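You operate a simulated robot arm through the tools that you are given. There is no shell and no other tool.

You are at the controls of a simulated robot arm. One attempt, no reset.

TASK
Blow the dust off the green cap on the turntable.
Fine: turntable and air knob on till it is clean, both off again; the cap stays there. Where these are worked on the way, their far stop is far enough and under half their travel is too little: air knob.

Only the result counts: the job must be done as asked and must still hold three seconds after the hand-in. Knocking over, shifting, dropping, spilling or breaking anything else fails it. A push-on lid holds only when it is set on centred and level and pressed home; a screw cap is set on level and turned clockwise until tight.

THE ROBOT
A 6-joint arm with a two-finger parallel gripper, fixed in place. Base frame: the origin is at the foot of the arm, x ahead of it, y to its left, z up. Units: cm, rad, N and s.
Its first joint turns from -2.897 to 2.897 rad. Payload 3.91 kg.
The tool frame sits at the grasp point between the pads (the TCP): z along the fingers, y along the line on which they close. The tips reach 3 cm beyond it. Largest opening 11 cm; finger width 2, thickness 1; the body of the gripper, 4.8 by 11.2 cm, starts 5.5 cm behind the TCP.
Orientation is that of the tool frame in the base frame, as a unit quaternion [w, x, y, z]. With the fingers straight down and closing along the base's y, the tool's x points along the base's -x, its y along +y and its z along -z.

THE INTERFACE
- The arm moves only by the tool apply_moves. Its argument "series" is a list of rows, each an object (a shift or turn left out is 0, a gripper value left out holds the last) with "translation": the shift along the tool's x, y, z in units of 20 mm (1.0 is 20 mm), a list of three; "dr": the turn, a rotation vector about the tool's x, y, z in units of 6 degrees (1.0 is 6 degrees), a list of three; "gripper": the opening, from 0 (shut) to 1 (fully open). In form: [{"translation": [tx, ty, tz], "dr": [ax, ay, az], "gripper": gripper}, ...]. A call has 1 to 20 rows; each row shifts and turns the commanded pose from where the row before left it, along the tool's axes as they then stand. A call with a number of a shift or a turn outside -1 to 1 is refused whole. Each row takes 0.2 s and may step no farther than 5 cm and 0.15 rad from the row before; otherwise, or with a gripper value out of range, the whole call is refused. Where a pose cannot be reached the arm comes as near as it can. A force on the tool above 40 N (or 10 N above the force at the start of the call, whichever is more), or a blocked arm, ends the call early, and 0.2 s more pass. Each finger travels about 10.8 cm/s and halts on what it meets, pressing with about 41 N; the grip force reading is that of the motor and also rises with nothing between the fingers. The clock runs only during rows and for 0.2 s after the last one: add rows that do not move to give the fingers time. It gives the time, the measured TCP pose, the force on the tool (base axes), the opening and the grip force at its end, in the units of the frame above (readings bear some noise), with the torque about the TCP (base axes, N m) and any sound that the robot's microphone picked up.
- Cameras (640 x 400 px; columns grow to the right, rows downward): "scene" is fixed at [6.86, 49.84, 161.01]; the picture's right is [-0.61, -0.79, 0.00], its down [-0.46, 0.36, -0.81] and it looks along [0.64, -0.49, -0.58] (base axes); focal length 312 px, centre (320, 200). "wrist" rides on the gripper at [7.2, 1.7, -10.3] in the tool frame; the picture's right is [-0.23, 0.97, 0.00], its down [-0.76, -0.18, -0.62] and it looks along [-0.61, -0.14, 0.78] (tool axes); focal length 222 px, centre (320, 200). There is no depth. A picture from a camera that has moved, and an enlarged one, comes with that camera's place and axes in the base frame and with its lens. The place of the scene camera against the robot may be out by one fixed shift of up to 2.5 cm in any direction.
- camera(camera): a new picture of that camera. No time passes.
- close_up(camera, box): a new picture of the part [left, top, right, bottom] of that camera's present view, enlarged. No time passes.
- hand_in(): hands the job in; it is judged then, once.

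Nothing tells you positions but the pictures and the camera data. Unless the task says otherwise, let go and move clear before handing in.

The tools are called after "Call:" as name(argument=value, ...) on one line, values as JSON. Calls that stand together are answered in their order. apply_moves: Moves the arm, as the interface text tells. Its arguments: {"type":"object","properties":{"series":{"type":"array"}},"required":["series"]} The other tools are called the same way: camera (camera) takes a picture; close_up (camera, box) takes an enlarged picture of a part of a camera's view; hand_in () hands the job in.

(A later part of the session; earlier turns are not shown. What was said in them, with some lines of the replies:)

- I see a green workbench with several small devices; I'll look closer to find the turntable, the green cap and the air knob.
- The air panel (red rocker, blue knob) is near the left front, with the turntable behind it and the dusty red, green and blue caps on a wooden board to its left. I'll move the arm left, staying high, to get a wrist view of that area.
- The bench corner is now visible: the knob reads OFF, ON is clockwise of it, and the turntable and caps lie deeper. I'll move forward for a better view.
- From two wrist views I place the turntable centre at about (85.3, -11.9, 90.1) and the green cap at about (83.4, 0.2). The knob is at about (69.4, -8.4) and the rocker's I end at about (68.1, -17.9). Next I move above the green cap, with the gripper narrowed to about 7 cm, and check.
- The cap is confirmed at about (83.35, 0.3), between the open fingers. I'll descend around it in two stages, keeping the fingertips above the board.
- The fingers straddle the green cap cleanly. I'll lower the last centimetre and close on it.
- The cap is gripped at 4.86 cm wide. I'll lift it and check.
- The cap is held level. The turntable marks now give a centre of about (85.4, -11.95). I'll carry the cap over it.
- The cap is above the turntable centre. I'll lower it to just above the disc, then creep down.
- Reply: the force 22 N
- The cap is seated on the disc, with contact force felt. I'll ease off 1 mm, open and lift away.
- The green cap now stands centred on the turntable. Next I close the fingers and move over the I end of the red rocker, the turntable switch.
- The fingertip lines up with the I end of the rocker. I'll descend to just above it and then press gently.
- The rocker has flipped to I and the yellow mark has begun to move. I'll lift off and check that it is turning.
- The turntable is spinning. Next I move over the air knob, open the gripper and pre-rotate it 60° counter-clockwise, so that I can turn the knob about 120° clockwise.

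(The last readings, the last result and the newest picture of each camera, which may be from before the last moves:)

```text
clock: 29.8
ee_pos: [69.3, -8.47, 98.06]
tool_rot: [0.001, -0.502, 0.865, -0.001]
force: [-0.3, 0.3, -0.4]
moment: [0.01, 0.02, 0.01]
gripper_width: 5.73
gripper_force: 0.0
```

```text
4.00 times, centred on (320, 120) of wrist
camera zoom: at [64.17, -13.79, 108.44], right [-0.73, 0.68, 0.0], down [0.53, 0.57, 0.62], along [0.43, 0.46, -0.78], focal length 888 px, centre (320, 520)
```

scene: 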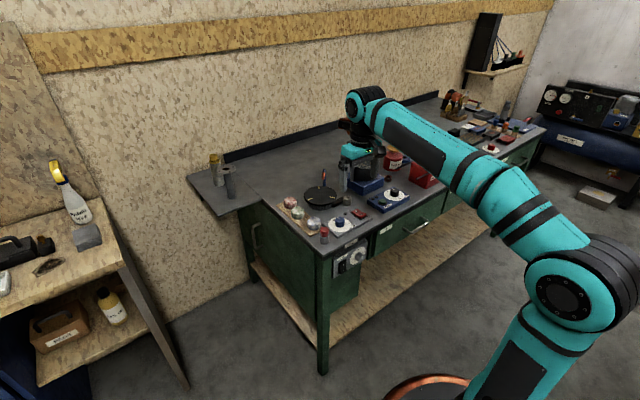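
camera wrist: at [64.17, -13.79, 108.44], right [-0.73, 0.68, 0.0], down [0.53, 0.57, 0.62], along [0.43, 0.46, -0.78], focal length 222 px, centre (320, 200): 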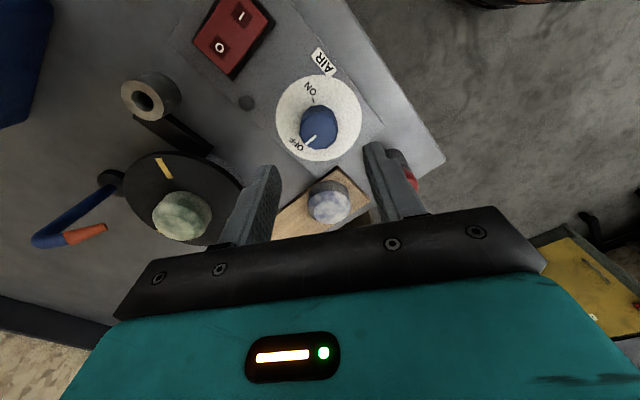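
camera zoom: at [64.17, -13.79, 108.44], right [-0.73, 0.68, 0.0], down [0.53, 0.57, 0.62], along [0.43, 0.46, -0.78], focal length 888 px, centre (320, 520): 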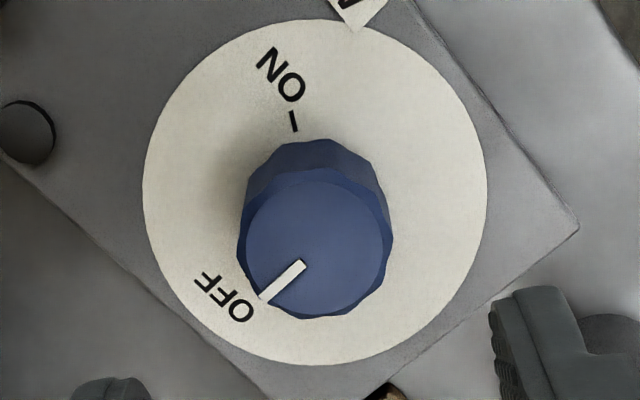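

The TCP is centred on the knob axis at about (69.3, -8.46). I'll descend with the tips just above the dial, then grip.

Call:
apply_moves(series=[{"translation": [0, 0, 1]}, {"translation": [0, 0, 1]}, {"translation": [0, 0, 1]}, {"translation": [0, 0, 0.4]}, {"translation": [0, 0, 0.2]}, {"translation": [0, 0, 0]}, {"gripper": 0.15}, {"gripper": 0.15}, {"gripper": 0.15}])

Call:
camera(camera="wrist")

Call:
close_up(camera="scene", box=[290, 170, 402, 240])

```text
clock: 31.8
ee_pos: [69.48, -8.46, 90.8]
tool_rot: [0.001, -0.501, 0.865, -0.001]
force: [17.1, -8.4, 1.0]
moment: [-0.13, -0.46, 0.01]
gripper_width: 3.33
gripper_force: 45.2
```

```text
taken
camera wrist: at [64.28, -13.84, 101.19], right [-0.73, 0.68, 0.0], down [0.53, 0.57, 0.62], along [0.43, 0.46, -0.78], focal length 222 px, centre (320, 200)
```

wrist: 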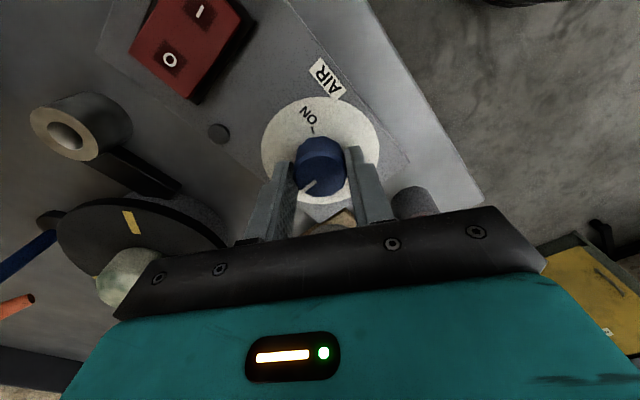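

```text
5.71 times, centred on (346, 205) of scene
camera zoom: at [6.86, 49.84, 161.01], right [-0.61, -0.79, 0.0], down [-0.46, 0.36, -0.81], along [0.64, -0.49, -0.58], focal length 1786 px, centre (171, 171)
```

zoom: 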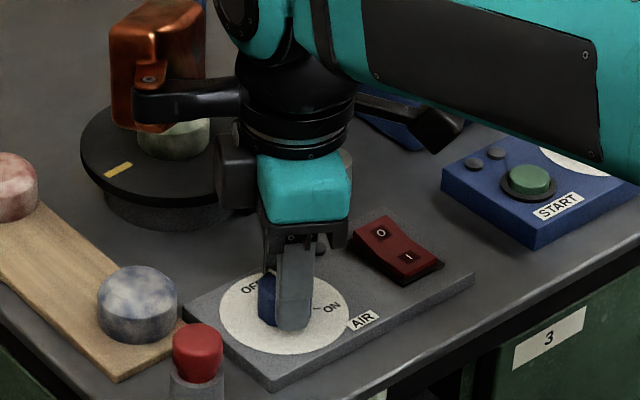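

The grip is on but there is a sideways load of about 19 N, so the knob is slightly toward (+x, -y). I'll shift 1.5 mm that way to relieve it.

Call:
apply_moves(series=[{"translation": [0, -0.07, 0]}, {"translation": [0, 0, 0]}])

```text
clock: 32.4
ee_pos: [69.43, -8.5, 90.85]
tool_rot: [0.001, -0.501, 0.865, 0.001]
force: [-1.0, 0.2, 0.4]
moment: [0.31, 0.21, 0.02]
gripper_width: 3.34
gripper_force: 45.7
```

The load is relieved. Now I turn clockwise, 30° first, to check that the knob follows.

Call:
apply_moves(series=[{"dr": [0, 0, 1]}, {"dr": [0, 0, 1]}, {"dr": [0, 0, 1]}, {"dr": [0, 0, 1]}, {"dr": [0, 0, 1]}, {"dr": [0, 0, 0]}])

Call:
camera(camera="wrist")

```text
clock: 33.8
ee_pos: [69.43, -8.53, 90.84]
tool_rot: [0.0, -0.259, 0.966, -0.001]
force: [-4.3, 3.2, -4.4]
moment: [-0.08, 0.45, 0.03]
gripper_width: 3.33
gripper_force: 44.3
```

```text
taken
camera wrist: at [62.25, -10.56, 101.19], right [-0.29, 0.96, 0.0], down [0.75, 0.23, 0.62], along [0.6, 0.18, -0.78], focal length 222 px, centre (320, 200)
```

wrist: 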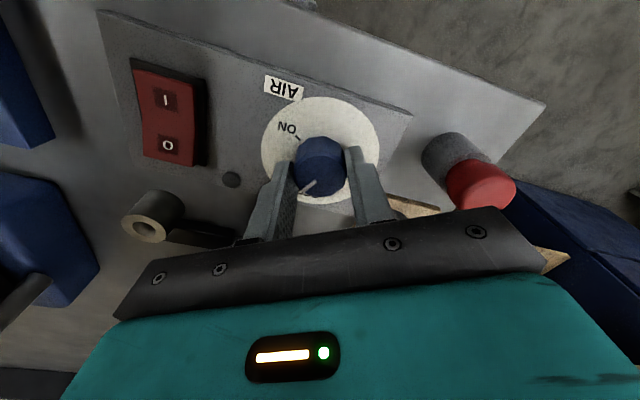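

The knob follows. I'll carry on clockwise toward the far stop.

Call:
apply_moves(series=[{"dr": [0, 0, 1]}, {"dr": [0, 0, 1]}, {"dr": [0, 0, 1]}, {"dr": [0, 0, 1]}, {"dr": [0, 0, 1]}, {"dr": [0, 0, 1]}, {"dr": [0, 0, 1]}, {"dr": [0, 0, 1]}, {"dr": [0, 0, 1]}, {"dr": [0, 0, 1]}, {"dr": [0, 0, 0]}])

Call:
camera(camera="wrist")

Call:
close_up(camera="scene", box=[290, 170, 402, 240])

```text
clock: 36.2
ee_pos: [69.47, -8.42, 90.89]
tool_rot: [0.0, 0.258, 0.966, 0.0]
force: [-2.9, 12.1, -9.8]
moment: [0.05, -0.26, 0.02]
gripper_width: 3.32
gripper_force: 44.7
```

```text
taken
camera wrist: at [63.94, -3.28, 101.2], right [0.68, 0.73, 0.0], down [0.57, -0.53, 0.62], along [0.46, -0.43, -0.78], focal length 222 px, centre (320, 200)
```

wrist: 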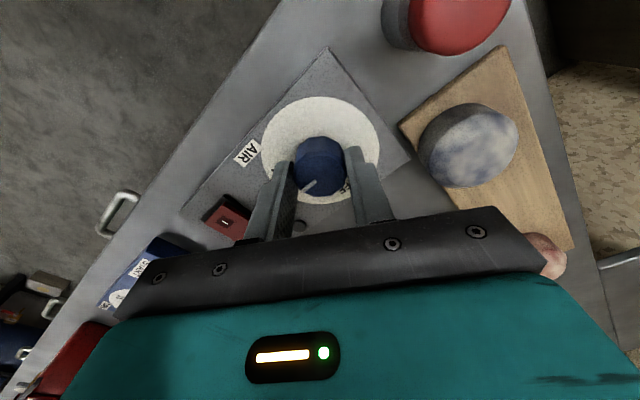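

```text
5.71 times, centred on (346, 205) of scene
camera zoom: at [6.86, 49.84, 161.01], right [-0.61, -0.79, 0.0], down [-0.46, 0.36, -0.81], along [0.64, -0.49, -0.58], focal length 1786 px, centre (171, 171)
```

zoom: 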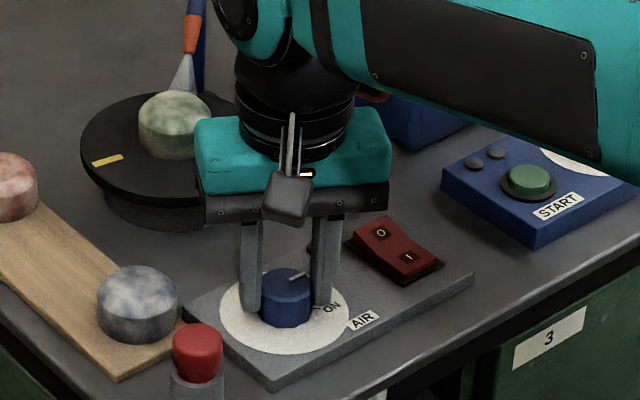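

The air jet is now visible blowing at the cap. I'll turn the last bit to the far stop.

Call:
apply_moves(series=[{"dr": [0, 0, 1]}, {"dr": [0, 0, 1]}, {"dr": [0, 0, 1]}, {"dr": [0, 0, 1]}, {"dr": [0, 0, 0]}])

Call:
camera(camera="wrist")

Call:
close_up(camera="scene", box=[290, 170, 402, 240])

```text
clock: 37.4
ee_pos: [69.44, -8.61, 90.81]
tool_rot: [0.001, 0.453, 0.891, 0.0]
force: [-4.1, 15.6, -4.7]
moment: [0.57, 0.46, -0.01]
gripper_width: 3.3
gripper_force: 45.1
```

```text
taken
camera wrist: at [66.5, -1.54, 101.19], right [0.92, 0.39, 0.0], down [0.3, -0.72, 0.62], along [0.24, -0.57, -0.78], focal length 222 px, centre (320, 200)
```

wrist: 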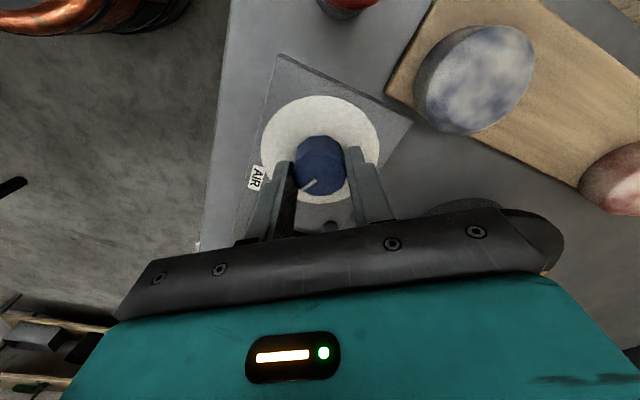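

```text
5.71 times, centred on (346, 205) of scene
camera zoom: at [6.86, 49.84, 161.01], right [-0.61, -0.79, 0.0], down [-0.46, 0.36, -0.81], along [0.64, -0.49, -0.58], focal length 1786 px, centre (171, 171)
```

zoom: 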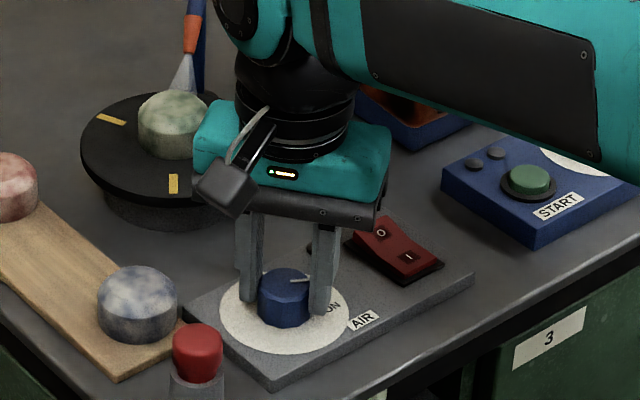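

The knob is at about 114° with its pointer at ON, and the jet is running. I'll ease the side load a touch, hold here and watch the cap.

Call:
apply_moves(series=[{"translation": [0.05, 0.02, 0], "dr": [0, 0, 0.5]}, {"dr": [0, 0, 0]}, {"dr": [0, 0, 0]}, {"dr": [0, 0, 0]}, {"dr": [0, 0, 0]}, {"dr": [0, 0, 0]}, {"dr": [0, 0, 0]}, {"dr": [0, 0, 0]}, {"dr": [0, 0, 0]}, {"dr": [0, 0, 0]}])

Call:
close_up(camera="scene", box=[292, 170, 356, 210])

```text
clock: 39.6
ee_pos: [69.56, -8.5, 90.88]
tool_rot: [0.001, 0.476, 0.879, 0.0]
force: [24.6, -6.9, 8.2]
moment: [-0.66, -0.75, 0.34]
gripper_width: 3.3
gripper_force: 45.2
```

```text
10.00 times, centred on (324, 190) of scene
camera zoom: at [6.86, 49.84, 161.01], right [-0.61, -0.79, 0.0], down [-0.46, 0.36, -0.81], along [0.64, -0.49, -0.58], focal length 3125 px, centre (280, 300)
```

zoom: 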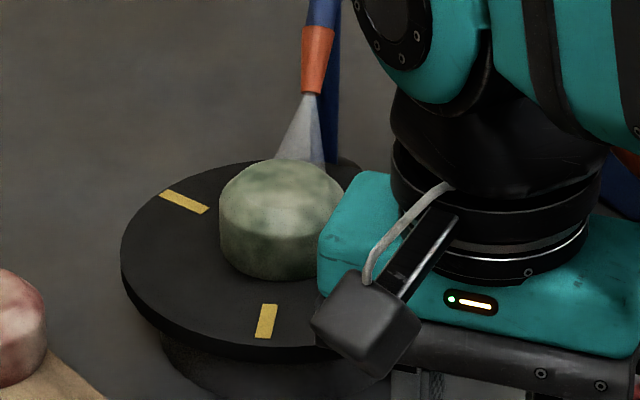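

Call:
apply_moves(series=[{"dr": [0, 0, -0.4]}, {"dr": [0, 0, 0]}, {"dr": [0, 0, 0]}, {"dr": [0, 0, 0]}, {"dr": [0, 0, 0]}])

Call:
close_up(camera="scene", box=[292, 170, 356, 210])

```text
clock: 41.0
ee_pos: [69.5, -8.55, 90.97]
tool_rot: [0.001, 0.458, 0.889, 0.0]
force: [13.1, -5.4, -2.4]
moment: [0.26, 0.4, -0.02]
gripper_width: 3.31
gripper_force: 44.7
stopped in row 5: the force on the tool passed its limit at 40 N (the readings are from after the stop); the commanded pose is now the measured one
```

```text
10.00 times, centred on (324, 190) of scene
camera zoom: at [6.86, 49.84, 161.01], right [-0.61, -0.79, 0.0], down [-0.46, 0.36, -0.81], along [0.64, -0.49, -0.58], focal length 3125 px, centre (280, 300)
```

zoom: 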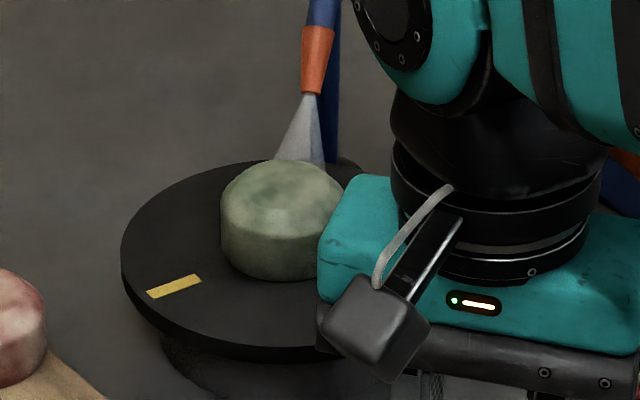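

The side load fluctuates while I hold the rigid knob, so I'll let go, rise straight up and watch the cleaning from clear.

Call:
apply_moves(series=[{"gripper": 0.52}, {"gripper": 0.52}, {"gripper": 0.52}, {"translation": [0, 0, -0.5]}, {"translation": [0, 0, -1]}, {"translation": [0, 0, -1]}, {"translation": [0, 0, -1]}, {"translation": [0, 0, 0]}])

Call:
camera(camera="wrist")

Call:
close_up(camera="wrist", box=[240, 70, 400, 170])

Call:
close_up(camera="scene", box=[290, 170, 402, 240])

Call:
close_up(camera="scene", box=[296, 175, 344, 205])

```text
clock: 42.8
ee_pos: [69.32, -8.47, 97.85]
tool_rot: [0.001, 0.458, 0.889, 0.0]
force: [-0.2, 0.1, -0.3]
moment: [-0.03, 0.0, 0.0]
gripper_width: 5.71
gripper_force: 0.1
```

```text
taken
camera wrist: at [66.39, -1.49, 108.2], right [0.92, 0.38, 0.0], down [0.3, -0.72, 0.62], along [0.24, -0.58, -0.78], focal length 222 px, centre (320, 200)
```

wrist: 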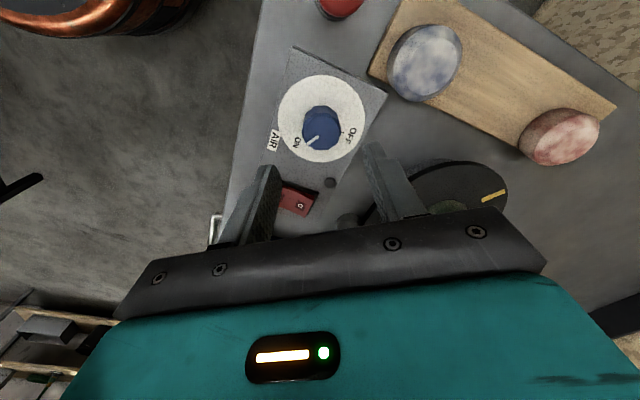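

```text
4.00 times, centred on (320, 120) of wrist
camera zoom: at [66.39, -1.49, 108.2], right [0.92, 0.38, 0.0], down [0.3, -0.72, 0.62], along [0.24, -0.58, -0.78], focal length 888 px, centre (320, 520)
```

zoom: 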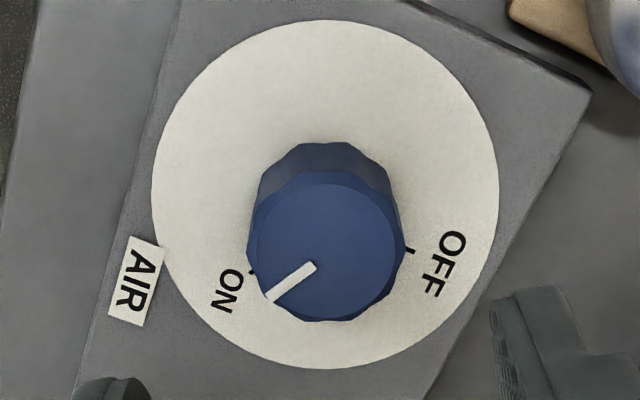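

```text
5.71 times, centred on (346, 205) of scene
camera zoom: at [6.86, 49.84, 161.01], right [-0.61, -0.79, 0.0], down [-0.46, 0.36, -0.81], along [0.64, -0.49, -0.58], focal length 1786 px, centre (171, 171)
```

zoom: 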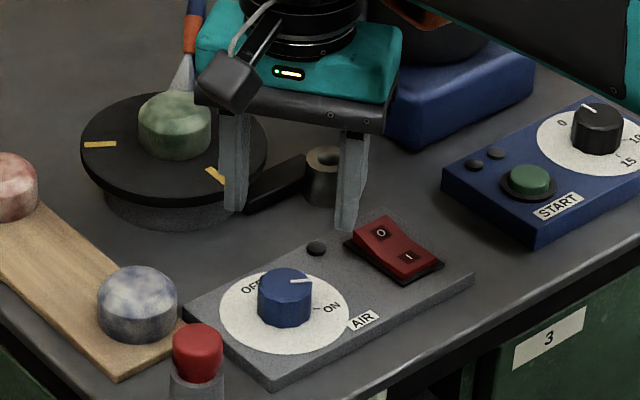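

```text
13.33 times, centred on (320, 190) of scene
camera zoom: at [6.86, 49.84, 161.01], right [-0.61, -0.79, 0.0], down [-0.46, 0.36, -0.81], along [0.64, -0.49, -0.58], focal length 4167 px, centre (320, 333)
```

zoom: 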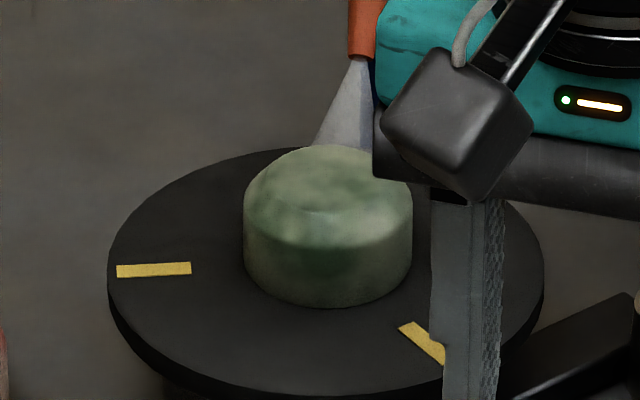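

The pointer is exactly at ON, the jet is blowing, and the cap is already getting greener. I'll wait clear and watch.

Call:
apply_moves(series=[{"translation": [0, 0, 0]}, {"translation": [0, 0, 0]}, {"translation": [0, 0, 0]}, {"translation": [0, 0, 0]}, {"translation": [0, 0, 0]}, {"translation": [0, 0, 0]}, {"translation": [0, 0, 0]}, {"translation": [0, 0, 0]}, {"translation": [0, 0, 0]}, {"translation": [0, 0, 0]}, {"translation": [0, 0, 0]}, {"translation": [0, 0, 0]}, {"translation": [0, 0, 0]}, {"translation": [0, 0, 0]}, {"translation": [0, 0, 0]}, {"translation": [0, 0, 0]}, {"translation": [0, 0, 0]}, {"translation": [0, 0, 0]}, {"translation": [0, 0, 0]}, {"translation": [0, 0, 0]}])

Call:
close_up(camera="scene", box=[296, 175, 344, 205])

```text
clock: 47.0
ee_pos: [69.37, -8.55, 97.96]
tool_rot: [0.001, 0.457, 0.889, 0.001]
force: [-0.2, -0.2, -0.7]
moment: [0.0, 0.03, 0.01]
gripper_width: 5.73
gripper_force: 0.0
```

```text
13.33 times, centred on (320, 190) of scene
camera zoom: at [6.86, 49.84, 161.01], right [-0.61, -0.79, 0.0], down [-0.46, 0.36, -0.81], along [0.64, -0.49, -0.58], focal length 4167 px, centre (320, 333)
```

zoom: 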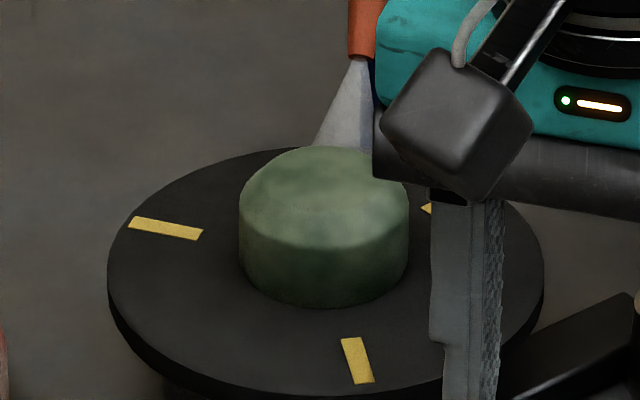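

The dust is thinning steadily, so I'll keep waiting.

Call:
apply_moves(series=[{"translation": [0, 0, 0]}, {"translation": [0, 0, 0]}, {"translation": [0, 0, 0]}, {"translation": [0, 0, 0]}, {"translation": [0, 0, 0]}, {"translation": [0, 0, 0]}, {"translation": [0, 0, 0]}, {"translation": [0, 0, 0]}, {"translation": [0, 0, 0]}, {"translation": [0, 0, 0]}, {"translation": [0, 0, 0]}, {"translation": [0, 0, 0]}, {"translation": [0, 0, 0]}, {"translation": [0, 0, 0]}, {"translation": [0, 0, 0]}, {"translation": [0, 0, 0]}, {"translation": [0, 0, 0]}, {"translation": [0, 0, 0]}, {"translation": [0, 0, 0]}, {"translation": [0, 0, 0]}])

Call:
close_up(camera="scene", box=[296, 175, 344, 205])

Call:
apply_moves(series=[{"translation": [0, 0, 0]}, {"translation": [0, 0, 0]}, {"translation": [0, 0, 0]}, {"translation": [0, 0, 0]}, {"translation": [0, 0, 0]}, {"translation": [0, 0, 0]}, {"translation": [0, 0, 0]}, {"translation": [0, 0, 0]}, {"translation": [0, 0, 0]}, {"translation": [0, 0, 0]}, {"translation": [0, 0, 0]}, {"translation": [0, 0, 0]}, {"translation": [0, 0, 0]}, {"translation": [0, 0, 0]}, {"translation": [0, 0, 0]}, {"translation": [0, 0, 0]}, {"translation": [0, 0, 0]}, {"translation": [0, 0, 0]}, {"translation": [0, 0, 0]}, {"translation": [0, 0, 0]}])

Call:
close_up(camera="scene", box=[296, 175, 344, 205])

```text
clock: 51.2
ee_pos: [69.29, -8.51, 97.87]
tool_rot: [0.0, 0.458, 0.889, 0.0]
force: [-0.3, 0.1, 0.7]
moment: [0.01, -0.01, 0.0]
gripper_width: 5.72
gripper_force: 0.0
```

```text
13.33 times, centred on (320, 190) of scene
camera zoom: at [6.86, 49.84, 161.01], right [-0.61, -0.79, 0.0], down [-0.46, 0.36, -0.81], along [0.64, -0.49, -0.58], focal length 4167 px, centre (320, 333)
```

zoom: 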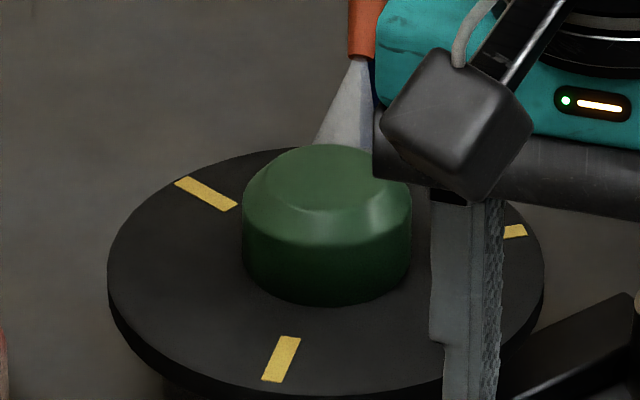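

```text
clock: 55.4
ee_pos: [69.26, -8.41, 97.87]
tool_rot: [0.002, 0.458, 0.889, 0.0]
force: [-0.4, 0.2, -0.9]
moment: [-0.04, -0.02, 0.04]
gripper_width: 5.72
gripper_force: 0.1
```

```text
13.33 times, centred on (320, 190) of scene
camera zoom: at [6.86, 49.84, 161.01], right [-0.61, -0.79, 0.0], down [-0.46, 0.36, -0.81], along [0.64, -0.49, -0.58], focal length 4167 px, centre (320, 333)
```

zoom: 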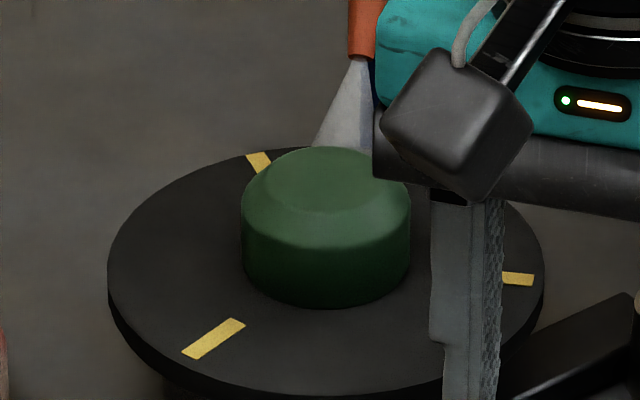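

The cap is fully clean green. Now I turn the air off: descend onto the knob again, grip, and rotate back counter-clockwise.

Call:
apply_moves(series=[{"translation": [-0.014, 0.058, 1]}, {"translation": [0, 0, 1]}, {"translation": [0, 0, 1]}, {"translation": [0, 0, 0.4]}, {"translation": [0, 0, 0.1]}, {"translation": [0, 0, 0]}, {"gripper": 0.15}, {"gripper": 0.15}, {"gripper": 0.15}])

```text
clock: 57.4
ee_pos: [69.58, -8.44, 90.98]
tool_rot: [0.001, 0.458, 0.889, 0.001]
force: [-11.5, -6.1, -5.3]
moment: [-0.48, 0.26, -0.02]
gripper_width: 3.3
gripper_force: 45.1
```

Call:
apply_moves(series=[{"translation": [0, -0.045, 0]}, {"dr": [0, 0, -1]}, {"dr": [0, 0, -1]}, {"dr": [0, 0, -1]}, {"dr": [0, 0, -1]}, {"dr": [0, 0, -1]}, {"dr": [0, 0, 0]}])

Call:
camera(camera="wrist")

```text
clock: 59.0
ee_pos: [69.46, -8.55, 90.87]
tool_rot: [0.001, 0.212, 0.977, 0.0]
force: [-12.1, -5.2, -1.4]
moment: [0.04, 1.06, -0.01]
gripper_width: 3.3
gripper_force: 45.4
```

```text
taken
camera wrist: at [63.47, -3.83, 101.21], right [0.61, 0.79, 0.0], down [0.62, -0.48, 0.62], along [0.5, -0.38, -0.78], focal length 222 px, centre (320, 200)
```

wrist: 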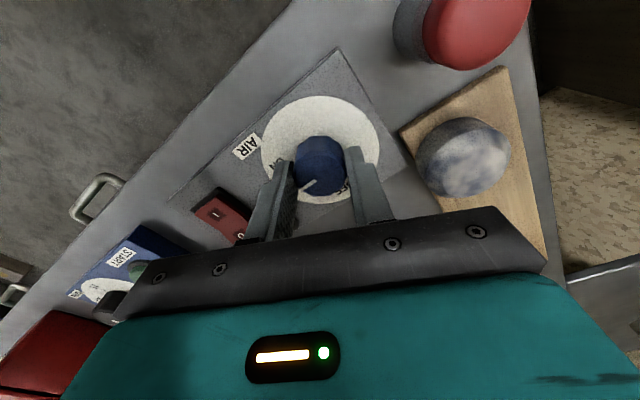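

The knob turns with the gripper. I'll continue back toward OFF.

Call:
apply_moves(series=[{"translation": [0.03, -0.03, 0]}, {"dr": [0, 0, -1]}, {"dr": [0, 0, -1]}, {"dr": [0, 0, -1]}, {"dr": [0, 0, -1]}, {"dr": [0, 0, -1]}, {"dr": [0, 0, -1]}, {"dr": [0, 0, -1]}, {"dr": [0, 0, -1]}, {"dr": [0, 0, 0]}])

Call:
camera(camera="wrist")

Call:
close_up(camera="scene", box=[290, 170, 402, 240])

```text
clock: 61.2
ee_pos: [69.42, -8.54, 90.86]
tool_rot: [0.001, -0.205, 0.979, 0.0]
force: [11.1, 1.9, -16.2]
moment: [0.49, -1.18, 0.01]
gripper_width: 3.3
gripper_force: 45.1
```

```text
taken
camera wrist: at [62.06, -9.73, 101.21], right [-0.18, 0.98, 0.0], down [0.77, 0.14, 0.62], along [0.61, 0.11, -0.78], focal length 222 px, centre (320, 200)
```

wrist: 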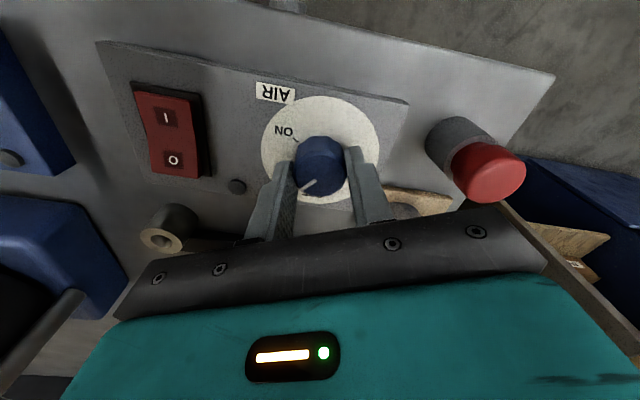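

```text
5.71 times, centred on (346, 205) of scene
camera zoom: at [6.86, 49.84, 161.01], right [-0.61, -0.79, 0.0], down [-0.46, 0.36, -0.81], along [0.64, -0.49, -0.58], focal length 1786 px, centre (171, 171)
```

zoom: 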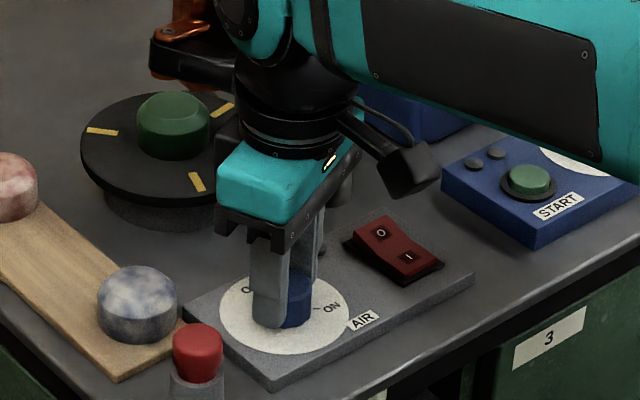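

Call:
apply_moves(series=[{"translation": [-0.04, 0, 0.02]}, {"dr": [0, 0, -1]}, {"dr": [0, 0, -1]}, {"dr": [0, 0, -1]}, {"dr": [0, 0, -1]}, {"dr": [0, 0, -1]}, {"dr": [0, 0, 0]}])

Call:
apply_moves(series=[{"dr": [0, 0, -0.5]}, {"dr": [0, 0, -0.5]}, {"dr": [0, 0, -0.3]}, {"dr": [0, 0, 0]}])

Call:
camera(camera="wrist")

```text
clock: 62.8
ee_pos: [69.53, -8.4, 90.84]
tool_rot: [0.002, -0.451, 0.892, -0.001]
force: [0.9, 2.7, 8.6]
moment: [0.83, 0.0, 0.03]
gripper_width: 3.32
gripper_force: 44.7
```

```text
clock: 63.8
ee_pos: [69.51, -8.47, 90.89]
tool_rot: [0.001, -0.51, 0.86, -0.001]
force: [-1.0, 3.7, 7.6]
moment: [0.78, -0.05, 0.03]
gripper_width: 3.27
gripper_force: 45.1
```

```text
taken
camera wrist: at [64.41, -13.92, 101.21], right [-0.75, 0.67, 0.0], down [0.52, 0.58, 0.62], along [0.42, 0.46, -0.78], focal length 222 px, centre (320, 200)
```

wrist: 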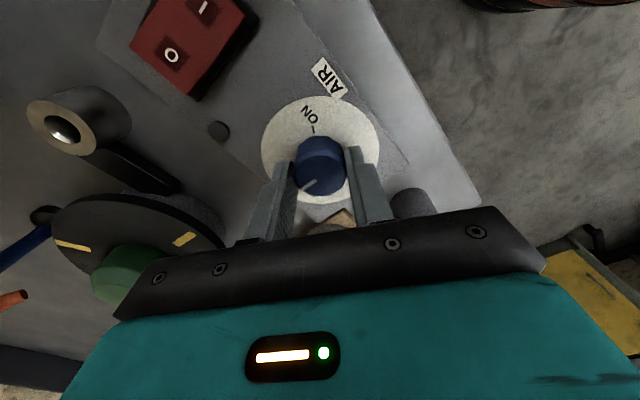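

The knob is back near its starting angle and no jet is visible at the nozzle. I'll release, lift and check the pointer.

Call:
apply_moves(series=[{"gripper": 0.52}, {"gripper": 0.52}, {"gripper": 0.52}, {"translation": [0, 0, -0.5]}, {"translation": [0, 0, -1]}, {"translation": [0, 0, -1]}, {"translation": [0, 0, -1]}, {"translation": [0, 0, 0]}])

Call:
close_up(camera="wrist", box=[240, 70, 400, 170])

Call:
close_up(camera="scene", box=[290, 170, 402, 240])

Call:
camera(camera="wrist")

```text
clock: 65.6
ee_pos: [69.57, -8.25, 97.84]
tool_rot: [0.001, -0.51, 0.86, 0.001]
force: [-0.7, 0.0, 0.2]
moment: [0.03, 0.01, 0.01]
gripper_width: 5.74
gripper_force: 0.1
```

```text
4.00 times, centred on (320, 120) of wrist
camera zoom: at [64.48, -13.75, 108.15], right [-0.75, 0.67, 0.0], down [0.52, 0.58, 0.62], along [0.42, 0.46, -0.78], focal length 888 px, centre (320, 520)
```

zoom: 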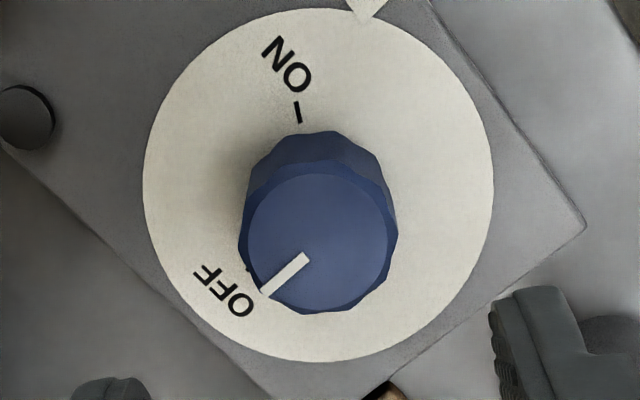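

```text
5.71 times, centred on (346, 205) of scene
camera zoom: at [6.86, 49.84, 161.01], right [-0.61, -0.79, 0.0], down [-0.46, 0.36, -0.81], along [0.64, -0.49, -0.58], focal length 1786 px, centre (171, 171)
```

zoom: 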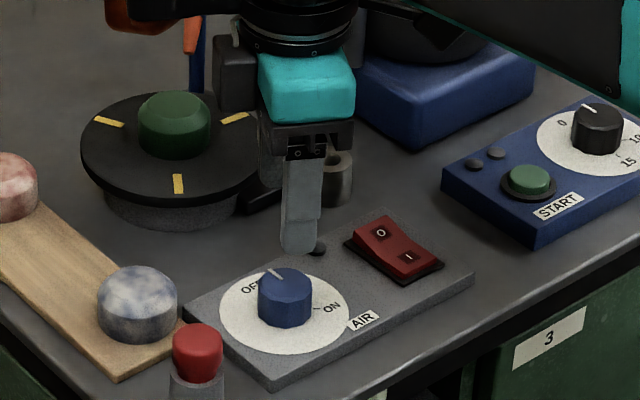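

```text
taken
camera wrist: at [64.48, -13.75, 108.15], right [-0.75, 0.67, 0.0], down [0.52, 0.58, 0.62], along [0.42, 0.46, -0.78], focal length 222 px, centre (320, 200)
```

wrist: 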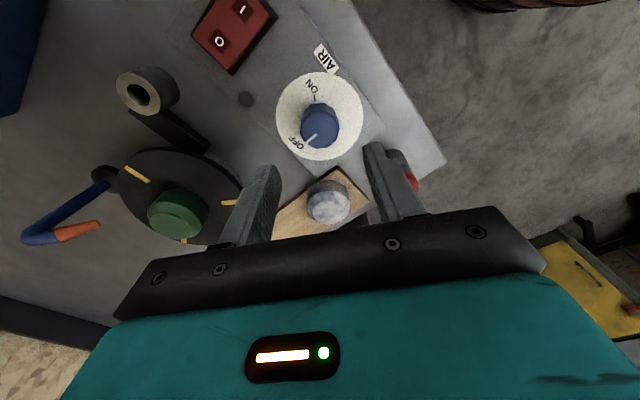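

Call:
close_up(camera="wrist", box=[280, 110, 344, 150])

Call:
close_up(camera="scene", box=[324, 210, 356, 230])

```text
10.00 times, centred on (312, 130) of wrist
camera zoom: at [64.48, -13.75, 108.15], right [-0.75, 0.67, 0.0], down [0.52, 0.58, 0.62], along [0.42, 0.46, -0.78], focal length 2221 px, centre (400, 900)
```

zoom: 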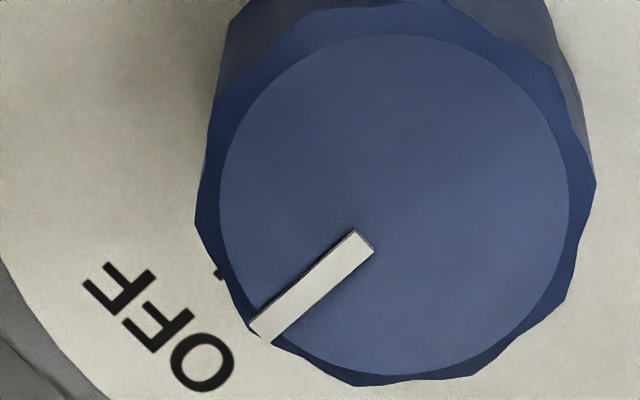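

```text
16.00 times, centred on (340, 220) of scene
camera zoom: at [6.86, 49.84, 161.01], right [-0.61, -0.79, 0.0], down [-0.46, 0.36, -0.81], along [0.64, -0.49, -0.58], focal length 5000 px, centre (0, -120)
```

zoom: 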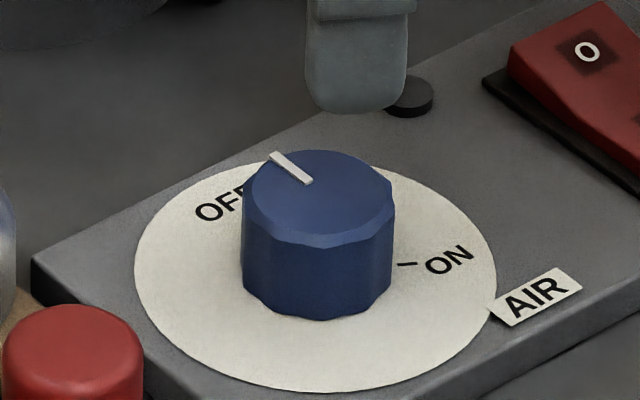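

The pointer is at OFF and the jet is gone. Next I return the gripper to its straight orientation, close it and go over the rocker's O end.

Call:
apply_moves(series=[{"dr": [0, 0, 1], "gripper": 0.0}, {"dr": [0, 0, 1]}, {"dr": [0, 0, 1]}, {"dr": [0, 0, 1]}, {"dr": [0, 0, 1]}, {"dr": [0, 0, 1]}, {"dr": [0, 0, 1]}, {"dr": [0, 0, 1]}, {"dr": [0, 0, 1]}, {"dr": [0, 0, 1]}, {"dr": [0, 0, 0.22]}, {"translation": [-0.16, -0.96, 0]}, {"translation": [-0.16, -0.96, 0]}, {"translation": [-0.16, -0.96, 0]}, {"translation": [-0.16, -0.96, 0]}, {"translation": [-0.16, -0.96, 0]}, {"translation": [0, 0, 0]}])

Call:
camera(camera="wrist")

Call:
close_up(camera="wrist", box=[240, 60, 400, 160])

Call:
close_up(camera="scene", box=[310, 175, 406, 235])

```text
clock: 69.2
ee_pos: [71.01, -18.08, 98.0]
tool_rot: [0.001, 0.0, 1.0, 0.0]
force: [0.3, 0.5, -0.8]
moment: [0.0, 0.03, -0.03]
gripper_width: 0.0
gripper_force: 38.0
```

```text
taken
camera wrist: at [63.59, -16.26, 108.36], right [0.23, 0.97, 0.0], down [0.76, -0.18, 0.62], along [0.61, -0.14, -0.78], focal length 222 px, centre (320, 200)
```

wrist: 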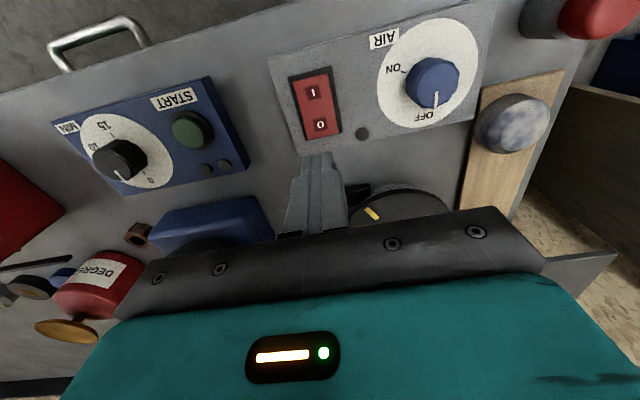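

```text
4.00 times, centred on (320, 110) of wrist
camera zoom: at [63.59, -16.26, 108.36], right [0.23, 0.97, 0.0], down [0.76, -0.18, 0.62], along [0.61, -0.14, -0.78], focal length 888 px, centre (320, 560)
```

zoom: 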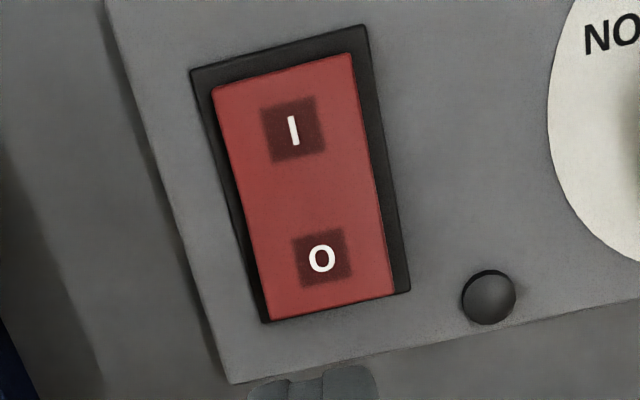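

```text
6.67 times, centred on (358, 205) of scene
camera zoom: at [6.86, 49.84, 161.01], right [-0.61, -0.79, 0.0], down [-0.46, 0.36, -0.81], along [0.64, -0.49, -0.58], focal length 2083 px, centre (67, 167)
```

zoom: 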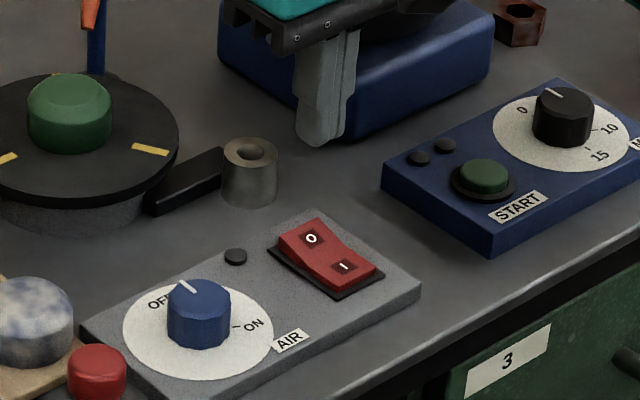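

The finger is above the O end at about (71.1, -18). I'll descend and press.

Call:
apply_moves(series=[{"translation": [0, 0.05, 1]}, {"translation": [0, 0, 1]}, {"translation": [0, 0, 1]}, {"translation": [0, 0, 0.2]}, {"translation": [0, 0, 0]}])

Call:
close_up(camera="wrist", box=[240, 100, 400, 200])

Call:
close_up(camera="scene", box=[330, 185, 394, 225])

```text
clock: 70.4
ee_pos: [71.07, -17.91, 91.5]
tool_rot: [0.001, 0.0, 1.0, 0.0]
force: [-0.3, 0.7, 0.6]
moment: [0.01, -0.02, 0.0]
gripper_width: 0.01
gripper_force: 37.6
```

```text
4.00 times, centred on (320, 150) of wrist
camera zoom: at [63.7, -16.11, 101.84], right [0.23, 0.97, 0.0], down [0.76, -0.18, 0.62], along [0.61, -0.14, -0.78], focal length 888 px, centre (320, 400)
```

zoom: 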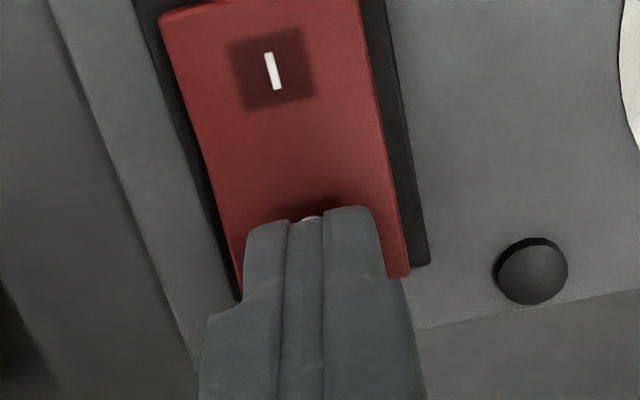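

```text
10.00 times, centred on (362, 205) of scene
camera zoom: at [6.86, 49.84, 161.01], right [-0.61, -0.79, 0.0], down [-0.46, 0.36, -0.81], along [0.64, -0.49, -0.58], focal length 3125 px, centre (-100, 150)
```

zoom: 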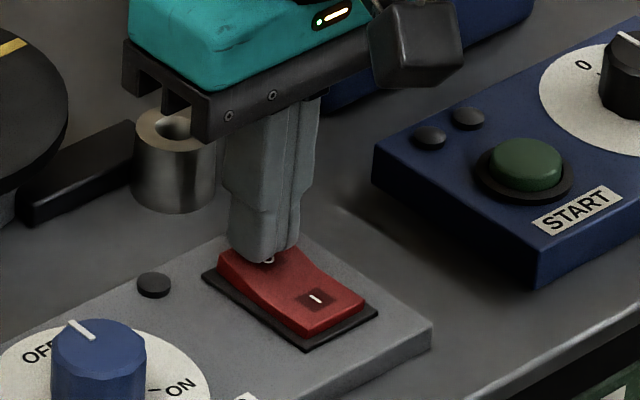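

Call:
apply_moves(series=[{"translation": [0, 0, 0.1]}, {"translation": [0, 0, 0.1]}, {"translation": [0, 0, 0.1]}, {"translation": [0, 0, 0]}])

Call:
close_up(camera="scene", box=[330, 185, 394, 225])

```text
clock: 71.4
ee_pos: [71.14, -17.96, 91.15]
tool_rot: [0.003, 0.0, 1.0, -0.001]
force: [-1.3, 2.7, 8.5]
moment: [0.11, 0.11, 0.05]
gripper_width: 0.0
gripper_force: 36.8
stopped in row 4: the force on the tool passed its limit at 42 N (the readings are from after the stop); the commanded pose is now the measured one
```

```text
10.00 times, centred on (362, 205) of scene
camera zoom: at [6.86, 49.84, 161.01], right [-0.61, -0.79, 0.0], down [-0.46, 0.36, -0.81], along [0.64, -0.49, -0.58], focal length 3125 px, centre (-100, 150)
```

zoom: 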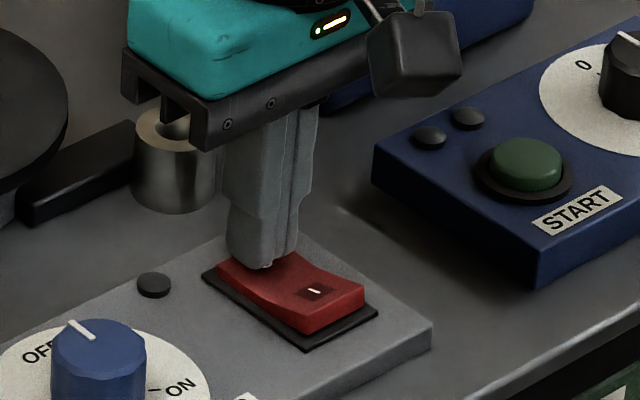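

The rocker has flipped back to O, with the I end raised. I'll lift clear and confirm the turntable has stopped.

Call:
apply_moves(series=[{"translation": [0, 0, -0.5]}, {"translation": [0, 0, -1]}, {"translation": [0, 0, -1]}, {"translation": [0, 0, -1]}, {"translation": [0, 0, -1]}, {"translation": [0, 0, -1]}, {"translation": [0, 0, 0]}])

Call:
close_up(camera="scene", box=[290, 170, 402, 240])

Call:
apply_moves(series=[{"translation": [1, 0, 0]}, {"translation": [1, 0, 0]}, {"translation": [1, 0, 0]}, {"translation": [0, 0, -1]}, {"translation": [0, 0, -1]}, {"translation": [0, 0, 0]}, {"translation": [0, 0, 0]}])

Call:
close_up(camera="scene", box=[290, 170, 402, 240])

Call:
camera(camera="wrist")

```text
clock: 73.0
ee_pos: [71.08, -18.0, 102.24]
tool_rot: [0.003, 0.0, 1.0, 0.0]
force: [-1.3, -0.4, -0.6]
moment: [-0.04, -0.01, -0.03]
gripper_width: 0.01
gripper_force: 37.3
```

```text
5.71 times, centred on (346, 205) of scene
camera zoom: at [6.86, 49.84, 161.01], right [-0.61, -0.79, 0.0], down [-0.46, 0.36, -0.81], along [0.64, -0.49, -0.58], focal length 1786 px, centre (171, 171)
```

zoom: 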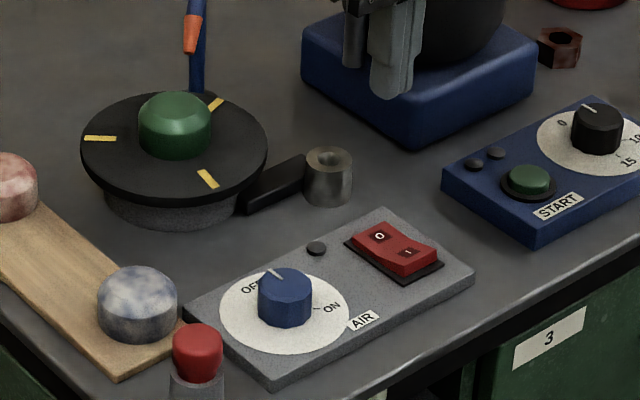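

```text
clock: 74.6
ee_pos: [64.82, -17.87, 105.95]
tool_rot: [0.003, 0.0, 1.0, -0.001]
force: [1.2, -0.7, 0.4]
moment: [0.0, 0.01, 0.04]
gripper_width: 0.0
gripper_force: 37.9
```

```text
5.71 times, centred on (346, 205) of scene
camera zoom: at [6.86, 49.84, 161.01], right [-0.61, -0.79, 0.0], down [-0.46, 0.36, -0.81], along [0.64, -0.49, -0.58], focal length 1786 px, centre (171, 171)
```

zoom: 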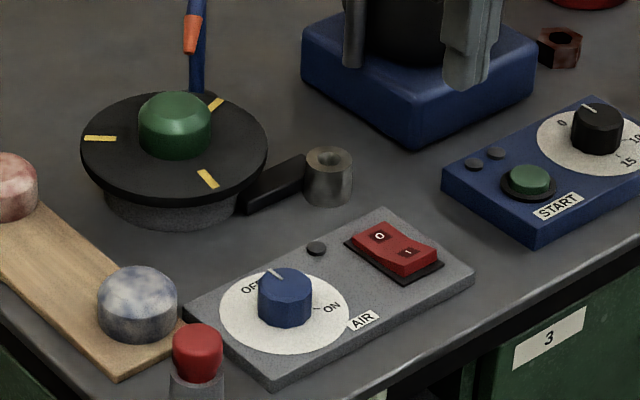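

```text
taken
camera wrist: at [57.52, -15.97, 116.34], right [0.23, 0.97, 0.0], down [0.76, -0.18, 0.63], along [0.61, -0.14, -0.78], focal length 222 px, centre (320, 200)
```

wrist: 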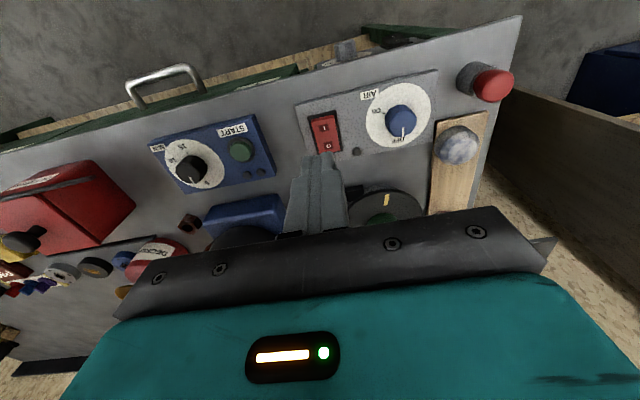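

The turntable is still, as the marks match in both pictures. The knob is at OFF with no jet, and nothing else has moved. One last close look at the cap before handing in.

Call:
close_up(camera="scene", box=[296, 175, 344, 205])

Call:
camera(camera="scene")

```text
13.33 times, centred on (320, 190) of scene
camera zoom: at [6.86, 49.84, 161.01], right [-0.61, -0.79, 0.0], down [-0.46, 0.36, -0.81], along [0.64, -0.49, -0.58], focal length 4167 px, centre (320, 333)
```

zoom: 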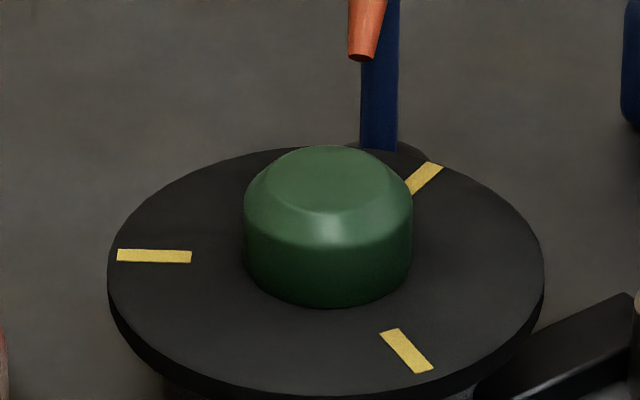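

```text
taken
```

scene: 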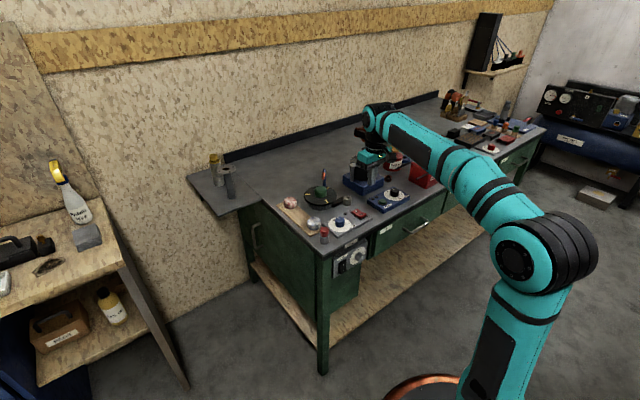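

The green cap is clean and standing on the stopped turntable. The air knob and rocker are both off and the arm is clear, so I'm handing in.

Call:
hand_in()

```text
The job is handed in.
```

The green cap is clean and standing in the centre of the turntable, and I have handed the job in; no verdict came back.

- **Cleaning:** I moved the cap from the wooden board to the turntable, pressed the red rocker to start it turning, and turned the air knob to ON. The dust was gone after about 15 seconds of air.
- **Off again:** The knob pointer is back at OFF with no jet showing. The rocker is back on O, and the turntable marks matched in two pictures taken 1.6 seconds apart.
- **Everything else:** Nothing else on the bench looks moved in the final pictures, and the arm is clear.

The arm's force limit tripped twice, once while holding the knob at ON and once when pressing the rocker off. Neither left any visible effect.
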